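You operate a simulated robot arm through the tools that you are given. There is no shell and no other tool. Be economical: measure what you need, move in short steps, check, and stop when the job is done.

Carry out the task below with a simulated robot arm. There is one attempt and no reset: what you move stays moved.

TASK
Stack the blue sauce pot from the top of the long grey table on top of the green sauce pot.
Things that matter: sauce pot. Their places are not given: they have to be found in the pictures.

It is judged by the outcome, as a careful person would: the job done as asked, and still so three seconds after it is handed in. It fails if anything else is knocked over, pushed out of place, dropped, spilled or broken.

THE ROBOT
A 6-joint arm with a two-finger parallel gripper, fixed in place. Base frame: the origin is at the foot of the arm, x ahead of it, y to its left, z up; the work surface is at about z = 0. Lengths are in mm, angles in degrees, forces in N, time in s.
With the tool pointing down near the work surface it reaches from about 140 to 580 mm from the base axis. Its first joint turns from -66.0 to 66.0 degrees. Payload 2.1 kg.
Tool frame: the origin (TCP) lies between the finger pads and is the grasp point; the fingertips stand 30 mm ahead of it; z points along the fingers, y is the line along which they close. The gripper opens to 94 mm. The fingers are 28 mm wide and 10 mm thick; the gripper's body (50 by 96 mm) begins 55 mm behind the TCP.
Orientation is told as [roll, pitch, yaw] about the base's x, y, z axes, in that order, counted from this pose: with the fingers straight down and closing along the base's y, the tool's x points along the base's -x, its y along +y and its z along -z.

THE INTERFACE
- The arm moves only by the tool send_rows. Its argument "targets" is a list of rows, each a list of 4 numbers: the shift along the tool's x, y, z in cm, then the turn about the tool's z in degrees. In form: [[dx, dy, dz, spin], ...]. A call has 1 to 10 rows; each row is the pose to reach, as a shift and turn from the pose commanded when the call began, along the tool's axes at that moment. "hand" is the opening, from 0 (shut) to 1 (fully open), set as the call begins (left out, the last holds). A row lasts 0.2 s, in which the tool goes at most 50 mm and 8.6 degrees; a call with a longer step from one row to the next is refused whole, and so is a gripper value outside its range. A pose out of reach is approached as far as the arm can. The call stops where the force on the tool passes 40 N (or 10 N more than at its start, if that is more) or the arm is blocked; 0.2 s more then pass. The fingers move at their own pace (about 72 mm/s each) and stop on an object; they squeeze with about 38 N. The grip force told is the motor's: it shows also when the fingers shut on nothing. Time passes only in rows, and 0.2 s behind the last, so rows that repeat a pose let the fingers close. It gives the time, the measured TCP pose, the force on the tool (base axes), the opening and the grip force at its end, in the units of the frame above (readings bear some noise).
- Cameras (640 x 400 px; columns grow to the right, rows downward): "scene" is fixed at [70.1, -382, 488]; the picture's right is [0.65, -0.76, 0.00], its down [-0.40, -0.34, -0.85] and it looks along [0.65, 0.55, -0.52] (base axes); focal length 329 px, centre (320, 200). "wrist" rides on the gripper at [-37, 0, -58] in the tool frame; the picture's right is [0.00, -1.00, 0.00], its down [0.97, 0.00, -0.24] and it looks along [0.24, 0.00, 0.97] (tool axes); focal length 218 px, centre (320, 200).
- capture(camera): a new picture of that camera. No time passes.
- point_at(camera, pixels): there is no depth. For up to 12 entries [column, row, z] of the newest picture of that camera ("zoom" is the newest enlarged one), the place [x, y] in the base frame at which the ray of that pixel passes the height z, good to about 3 mm. No time passes.
- inspect(camera, box): a new picture of the part [left, top, right, bottom] of that camera's present view, enlarged. No time passes.
- job_done(): hands the job in; it is judged then, once.

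Work in short steps. Measure before you move; look again where a grasp or a placing could have gone wrong, and mend it. You have 60 turns and 26 pictures in all, the two below and enlarged ones among them. Open the gripper and draw the arm clear of the work before you hand the job in, unless the task says otherwise; then end with one line.

The tools are called after "Call:" by a JSON object that holds its "api" and its "payload". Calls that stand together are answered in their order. send_rows: Moves the arm, as the interface text tells. Its arguments: {"type":"object","properties":{"targets":{"type":"array","items":{"type":"array","items":{"type":"number"}}},"hand":{"type":"number"}},"required":["targets"]} The other tools are called the same way: capture (camera) takes a picture; point_at (camera, pixels) gives the place at which the rays of pixels pass given heights; inspect (camera, box) takes an enlarged picture of a part of a camera's view; job_done () hands the job in.

At the start:

```text
clock: 0.0
tool_pos: [285.9, -7.1, 267.7]
tcp_rot: [0.0, -0.1, 0.0]
force: [0.4, 0.0, -0.5]
finger_gap: 94.0
grasp_force: 0.1
```

scene: 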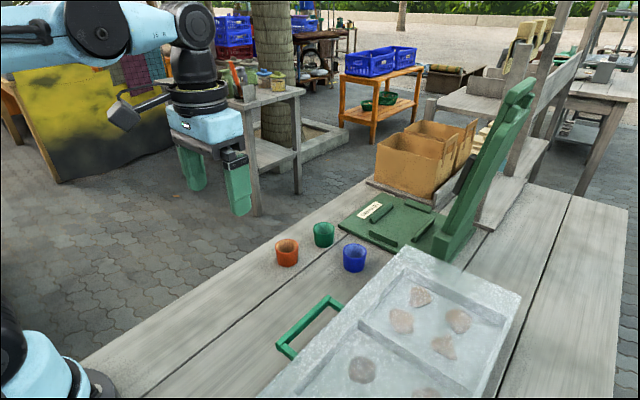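
wrist: 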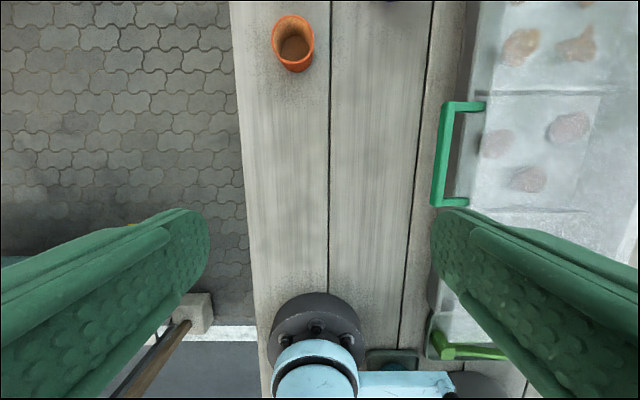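

The scene shows an orange pot (287,252), a green pot (324,234) and a blue pot (354,257). I enlarge that part to measure them.

Call:
{"api": "inspect", "payload": {"camera": "scene", "box": [260, 200, 388, 280]}}

Call:
{"api": "point_at", "payload": {"camera": "scene", "pixels": [[324, 246, 0], [354, 271, 0], [287, 265, 0], [324, 226, 40], [354, 248, 40], [287, 243, 40]]}}

```text
5.00 times, centred on (324, 240) of scene
```

zoom: 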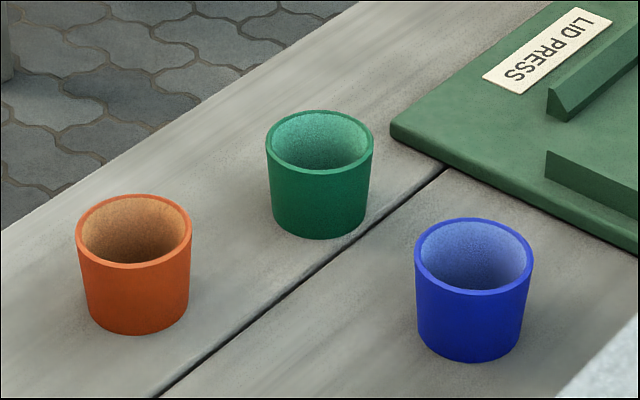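

```text
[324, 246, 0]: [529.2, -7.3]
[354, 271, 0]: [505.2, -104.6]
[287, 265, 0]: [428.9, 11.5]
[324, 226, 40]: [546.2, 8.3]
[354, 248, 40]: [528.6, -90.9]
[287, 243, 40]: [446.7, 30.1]
```

Call:
{"api": "point_at", "payload": {"camera": "zoom", "pixels": [[474, 256, 36], [474, 256, 40], [474, 256, 44], [470, 362, 0], [415, 256, 40], [533, 256, 40], [474, 295, 40], [474, 218, 40], [319.5, 141, 40], [318, 239, 0], [134, 231, 40], [138, 335, 0]]}}

```text
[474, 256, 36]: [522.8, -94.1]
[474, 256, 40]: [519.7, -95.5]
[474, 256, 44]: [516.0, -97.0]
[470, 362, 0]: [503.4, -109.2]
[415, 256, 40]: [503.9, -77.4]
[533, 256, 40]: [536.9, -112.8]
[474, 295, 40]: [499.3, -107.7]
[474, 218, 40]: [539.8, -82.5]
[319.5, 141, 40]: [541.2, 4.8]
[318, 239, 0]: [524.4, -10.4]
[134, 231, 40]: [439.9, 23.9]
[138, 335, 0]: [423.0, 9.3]
```

Call:
{"api": "point_at", "payload": {"camera": "scene", "pixels": [[403, 247, 40], [403, 247, 70], [375, 283, 40], [375, 283, 70], [440, 262, 10], [440, 240, 40], [340, 224, 10], [440, 262, 60]]}}

Call:
{"api": "send_rows", "payload": {"targets": [[-4, 0, 0, 0], [-8, 2, 0, 0], [-12, 4.5, 0, 0], [-16, 7, 1, 0], [-20, 8.8, 4, 0], [-23.4, 8.8, 7, 0], [-23.4, 8.8, 10, 0], [-23.4, 8.8, 10, 0]], "hand": 0.85}}

```text
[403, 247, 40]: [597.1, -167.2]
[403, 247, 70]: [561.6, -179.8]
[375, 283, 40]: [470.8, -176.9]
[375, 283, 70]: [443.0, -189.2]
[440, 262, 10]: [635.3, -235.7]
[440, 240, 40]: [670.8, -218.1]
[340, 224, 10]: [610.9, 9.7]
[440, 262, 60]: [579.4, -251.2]
```

```text
refused: row 5 steps farther than a row can; nothing moved
```

The refused call also had the y sign wrong: blue is at about (520,-95.5), so dy must be -8.8 cm. I go above it first.

Call:
{"api": "send_rows", "payload": {"targets": [[-4, -1.5, 0, 0], [-8, -3, 0, 0], [-12, -4.5, 0, 0], [-16, -6, 1, 0], [-19, -7.5, 4, 0], [-21.5, -8.8, 7, 0], [-23.4, -8.8, 10, 0], [-23.4, -8.8, 10, 0]], "hand": 0.85}}

Call:
{"api": "capture", "payload": {"camera": "wrist"}}

Call:
{"api": "capture", "payload": {"camera": "scene"}}

```text
clock: 1.8
tool_pos: [518.4, -94.2, 168.7]
tcp_rot: [0.0, 0.0, 0.0]
force: [0.4, -0.5, -0.5]
finger_gap: 79.9
grasp_force: 0.1
```

```text
22 pictures are left
```

wrist: 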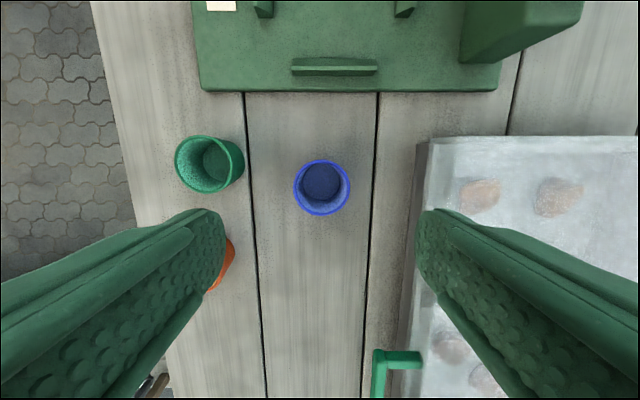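

```text
21 pictures are left
```

scene: 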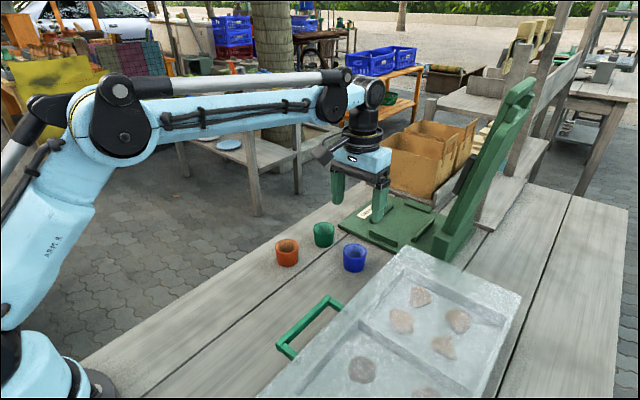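

The wrist view shows the blue rim centred near (322,187) and the green rim near (209,164). I measure both from here.

Call:
{"api": "inspect", "payload": {"camera": "wrist", "box": [160, 110, 368, 240]}}

Call:
{"api": "point_at", "payload": {"camera": "wrist", "pixels": [[322, 187, 40], [294, 187, 40], [350, 187, 40], [322, 215, 40], [322, 160, 40], [204, 165, 40], [175, 164, 40], [233, 164, 40]]}}

```text
3.08 times, centred on (264, 175) of wrist
```

zoom: 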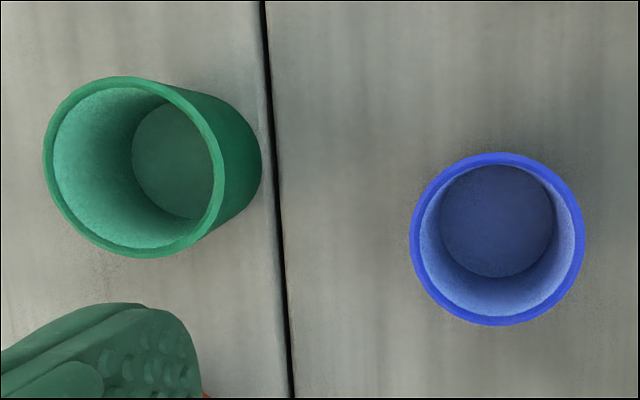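

```text
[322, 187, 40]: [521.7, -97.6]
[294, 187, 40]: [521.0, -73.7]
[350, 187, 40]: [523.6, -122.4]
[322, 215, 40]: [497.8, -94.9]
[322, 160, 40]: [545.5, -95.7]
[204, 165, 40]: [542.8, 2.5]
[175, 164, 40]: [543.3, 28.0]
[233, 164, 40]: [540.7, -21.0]
```

Call:
{"api": "point_at", "payload": {"camera": "zoom", "pixels": [[497.5, 239, 40], [133, 167, 40], [497.5, 239, 40], [133, 167, 40], [497.5, 239, 40], [133, 167, 40]]}}

```text
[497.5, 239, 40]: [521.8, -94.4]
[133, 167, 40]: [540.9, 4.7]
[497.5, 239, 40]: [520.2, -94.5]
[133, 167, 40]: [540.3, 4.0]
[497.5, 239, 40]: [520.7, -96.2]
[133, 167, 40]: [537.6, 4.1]
```

Blue is at about (521,-95.2) and green at (540,4.2). I descend until the tips are at about z = 22 around the blue pot.

Call:
{"api": "send_rows", "payload": {"targets": [[-0.15, -0.05, 3.5, 0], [-0.15, -0.05, 7, 0], [-0.15, -0.05, 10, 0], [-0.15, -0.05, 11.6, 0], [-0.15, -0.05, 11.6, 0]]}}

Call:
{"api": "capture", "payload": {"camera": "wrist"}}

Call:
{"api": "inspect", "payload": {"camera": "scene", "box": [260, 180, 420, 280]}}

```text
clock: 3.0
tool_pos: [521.4, -94.3, 51.4]
tcp_rot: [0.1, 0.0, 0.0]
force: [-0.1, -0.7, -0.1]
finger_gap: 79.9
grasp_force: 0.2
```

```text
19 pictures are left
```

wrist: 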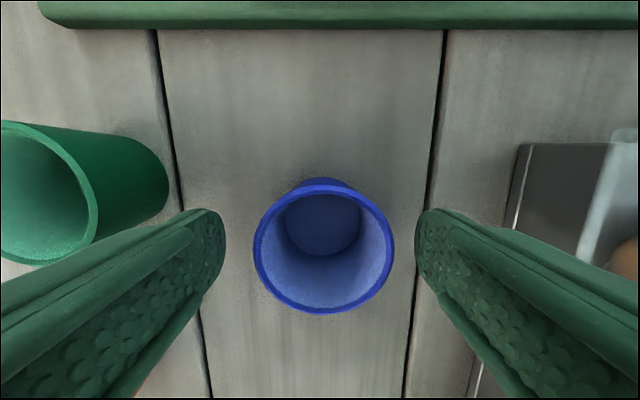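

```text
4.00 times, centred on (340, 230) of scene
```

zoom: 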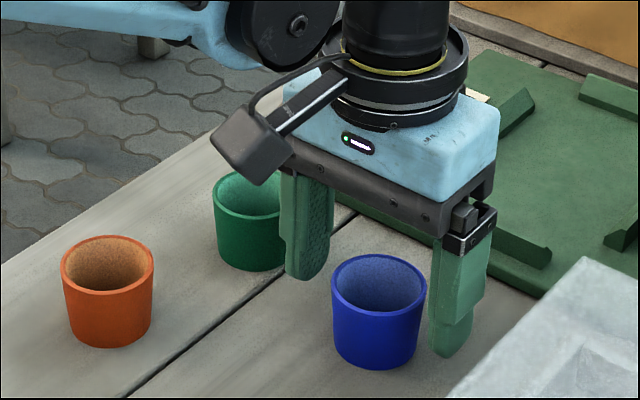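

The rim now spans columns 254-395 and rows about 183-313. I check its place against the TCP before closing.

Call:
{"api": "point_at", "payload": {"camera": "wrist", "pixels": [[324, 313, 40], [324, 184, 40], [254, 247, 40], [395, 247, 40]]}}

```text
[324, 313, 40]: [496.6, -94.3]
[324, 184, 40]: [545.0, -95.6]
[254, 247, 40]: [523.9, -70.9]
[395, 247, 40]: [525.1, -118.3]
```

Centre is about (521,-94.7), in line with the TCP. I close now.

Call:
{"api": "send_rows", "payload": {"targets": [[0, 0, 0, 0], [0, 0, 0, 0], [0, 0, 0, 0], [0, 0, 0, 0]], "hand": 0.4}}

```text
clock: 4.0
tool_pos: [520.6, -94.5, 51.7]
tcp_rot: [0.0, 0.0, 0.1]
force: [0.8, -0.2, -0.4]
finger_gap: 48.0
grasp_force: 38.1
```

It is gripped at 48 mm. I lift it 8 cm and look.

Call:
{"api": "send_rows", "payload": {"targets": [[0, 0, -1, 0], [0, 0, -3, 0], [0, 0, -5.5, 0], [0, 0, -8, 0], [0, 0, -8, 0]]}}

Call:
{"api": "inspect", "payload": {"camera": "scene", "box": [260, 150, 420, 280]}}

Call:
{"api": "capture", "payload": {"camera": "wrist"}}

```text
clock: 5.2
tool_pos: [520.8, -95.5, 134.3]
tcp_rot: [0.0, 0.0, 0.0]
force: [-0.2, -0.7, 0.0]
finger_gap: 47.8
grasp_force: 38.3
```

```text
3.08 times, centred on (340, 215) of scene
```

zoom: 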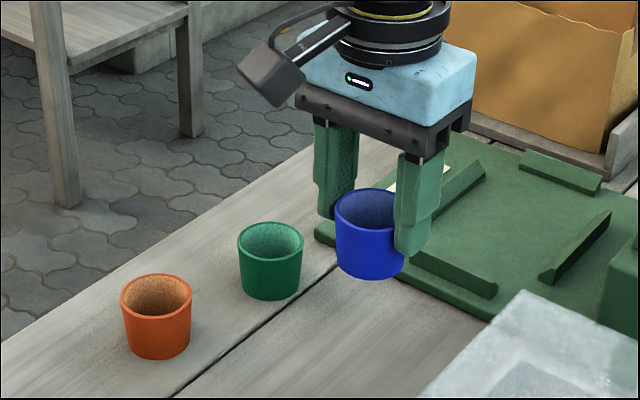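

```text
16 pictures are left
```

wrist: 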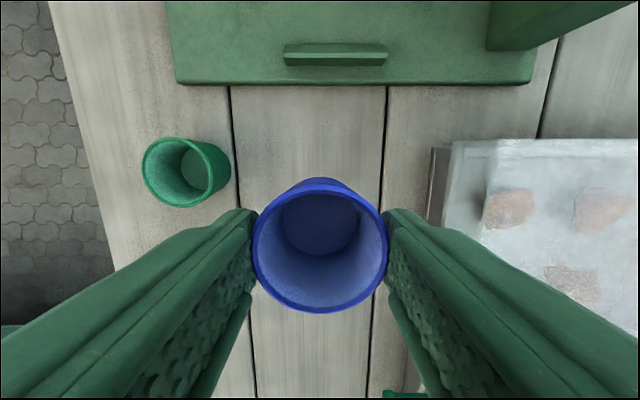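

Held upright and clear of everything. I move over the green pot at (540,4.2): dx -1.9, dy +9.95.

Call:
{"api": "send_rows", "payload": {"targets": [[-0.4, 2, 0, 0], [-0.9, 4.5, 0, 0], [-1.4, 7, 0, 0], [-1.9, 9, 0, 0], [-1.9, 9.95, 0, 0], [-1.9, 9.95, 1.5, 0], [-1.9, 9.95, 3, 0], [-1.9, 9.95, 3, 0]]}}

Call:
{"api": "inspect", "payload": {"camera": "scene", "box": [260, 180, 388, 260]}}

Call:
{"api": "capture", "payload": {"camera": "wrist"}}

```text
clock: 7.0
tool_pos: [540.2, 5.8, 102.5]
tcp_rot: [0.0, 0.0, 0.0]
force: [-0.7, -0.2, -1.0]
finger_gap: 47.8
grasp_force: 37.8
```

```text
5.00 times, centred on (324, 220) of scene
```

zoom: 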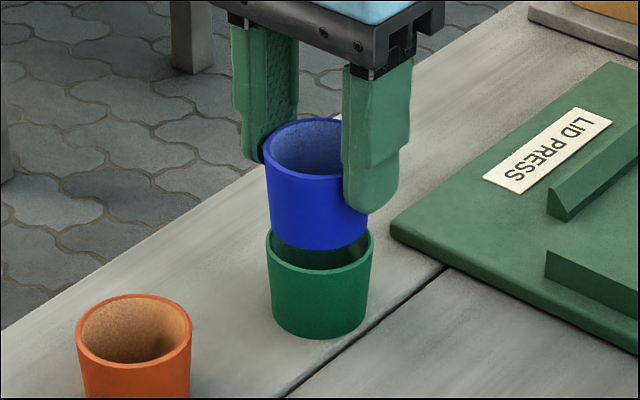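

```text
14 pictures are left
```

wrist: 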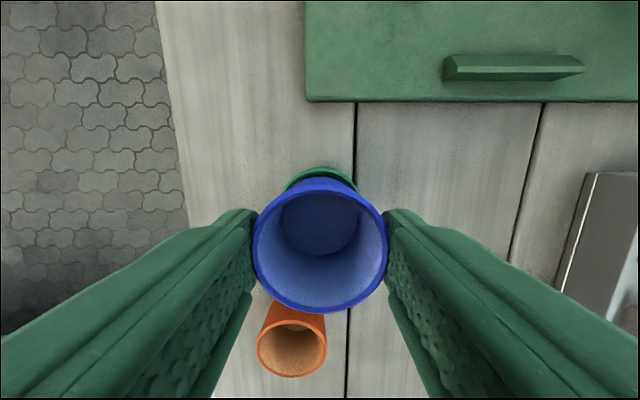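

Columns agree (blue about 319, green 319.5 in the zoom; green arc centred at 320.5 in wrist). I lower to just above the rim and check again.

Call:
{"api": "send_rows", "payload": {"targets": [[0, 0, 0.4, 0], [0, 0, 0.8, 0], [0, 0, 0.8, 0]]}}

Call:
{"api": "inspect", "payload": {"camera": "scene", "box": [292, 200, 356, 240]}}

Call:
{"api": "inspect", "payload": {"camera": "wrist", "box": [256, 150, 384, 230]}}

```text
clock: 7.8
tool_pos: [540.3, 4.2, 95.1]
tcp_rot: [0.0, 0.0, 0.0]
force: [-0.2, -0.6, 0.1]
finger_gap: 48.1
grasp_force: 38.1
```

```text
10.00 times, centred on (324, 220) of scene
```

zoom: 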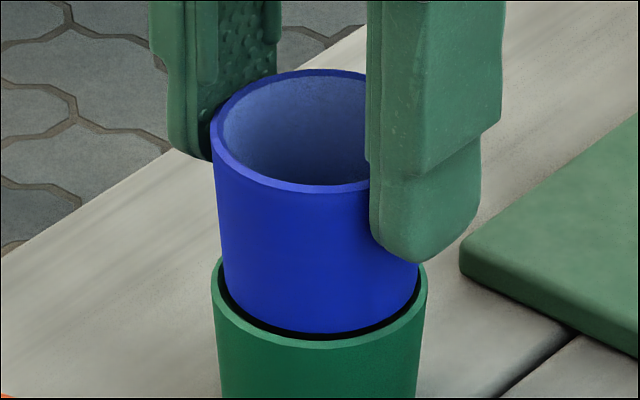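

```text
5.00 times, centred on (320, 190) of wrist
```

zoom: 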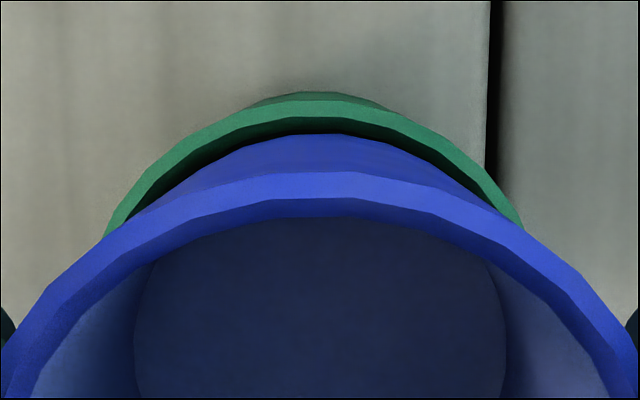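

The blue bottom sits centred inside the green rim. I lower it in small steps and watch the force.

Call:
{"api": "send_rows", "payload": {"targets": [[0, 0, 0.1, 0], [0, 0, 0.2, 0], [0, 0, 0.3, 0], [0, 0, 0.4, 0], [0, 0, 0.4, 0]]}}

```text
clock: 9.0
tool_pos: [538.3, 5.0, 92.1]
tcp_rot: [0.0, 0.0, 0.0]
force: [-0.4, -0.8, 26.8]
finger_gap: 48.0
grasp_force: 37.8
```

Contact: 27 N upward at z = 92. I ease off 1.5 mm and look at the seating.

Call:
{"api": "send_rows", "payload": {"targets": [[0, 0, -0.15, 0], [0, 0, -0.15, 0]]}}

Call:
{"api": "inspect", "payload": {"camera": "scene", "box": [292, 205, 356, 245]}}

Call:
{"api": "inspect", "payload": {"camera": "wrist", "box": [256, 150, 384, 230]}}

```text
clock: 9.6
tool_pos: [539.5, 5.3, 91.9]
tcp_rot: [0.0, 0.0, 0.0]
force: [0.3, 0.4, 3.2]
finger_gap: 47.9
grasp_force: 37.8
```

```text
10.00 times, centred on (324, 225) of scene
```

zoom: 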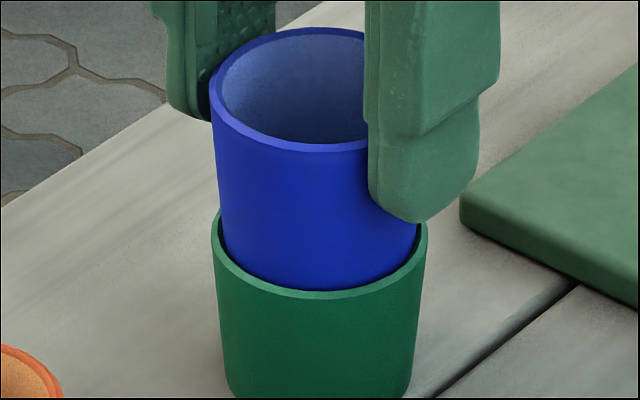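

```text
5.00 times, centred on (320, 190) of wrist
```

zoom: 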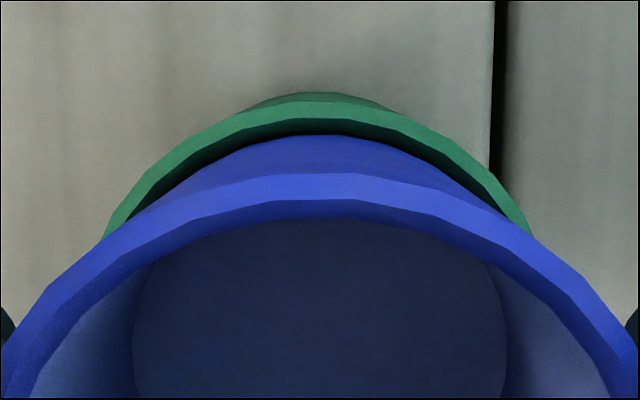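

Seated centrally at the rim with only 3 N left. I release, opening partly.

Call:
{"api": "send_rows", "payload": {"targets": [[0, 0, 0, 0], [0, 0, 0, 0], [0, 0, 0, 0]], "hand": 0.8}}

Call:
{"api": "inspect", "payload": {"camera": "scene", "box": [260, 190, 388, 270]}}

```text
clock: 10.4
tool_pos: [539.4, 4.7, 92.3]
tcp_rot: [0.0, 0.1, 0.1]
force: [0.1, 0.4, 0.1]
finger_gap: 75.1
grasp_force: 0.0
```

```text
5.00 times, centred on (324, 230) of scene
```

zoom: 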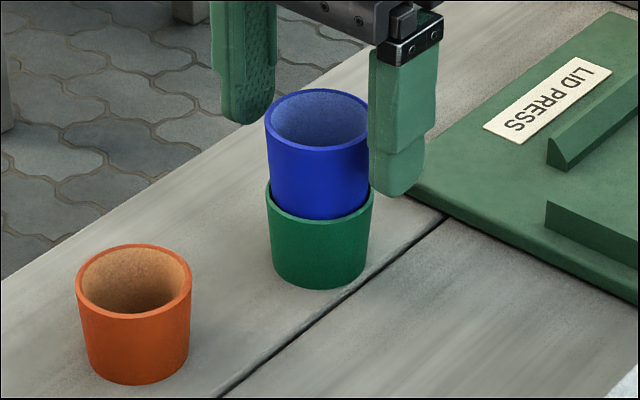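

The stack stands. I raise the arm straight up, draw it back and check.

Call:
{"api": "send_rows", "payload": {"targets": [[0, 0, -1.5, 0], [0, 0, -4, 0], [0, 0, -8, 0], [0, 0, -12, 0], [3, 0, -15, 0], [7, 0, -16, 0], [11, 0, -16, 0], [15, 0, -16, 0], [19, 0, -16, 0], [19, 0, -16, 0]]}}

Call:
{"api": "inspect", "payload": {"camera": "scene", "box": [260, 190, 388, 270]}}

Call:
{"api": "capture", "payload": {"camera": "scene"}}

```text
clock: 12.6
tool_pos: [350.3, 5.9, 251.6]
tcp_rot: [0.1, 0.0, -0.1]
force: [0.0, 0.2, -0.2]
finger_gap: 75.0
grasp_force: 0.0
```

```text
5.00 times, centred on (324, 230) of scene
```

zoom: 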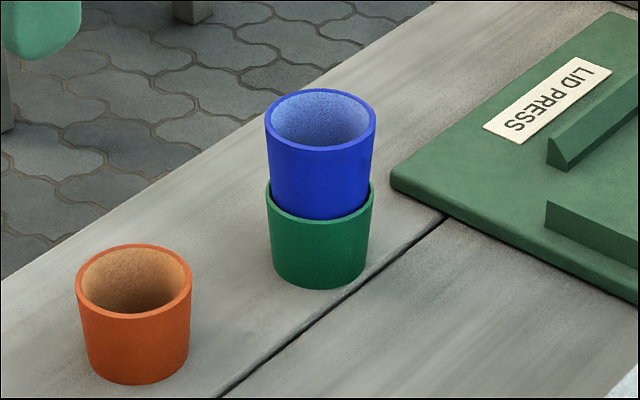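

```text
7 pictures are left
```

scene: 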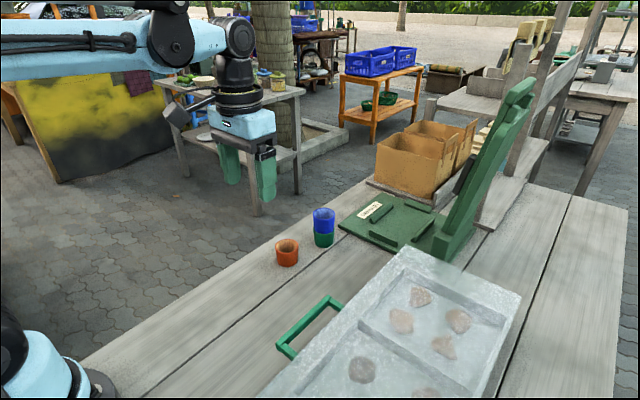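

The stack is upright and stable, nothing else has moved, and the arm is clear. I hand it in.

Call:
{"api": "job_done", "payload": {}}

```text
The job is handed in.
```

The blue sauce pot is stacked upright on the green sauce pot. In the last pictures nothing else had moved, and the gripper was open with the arm drawn clear.
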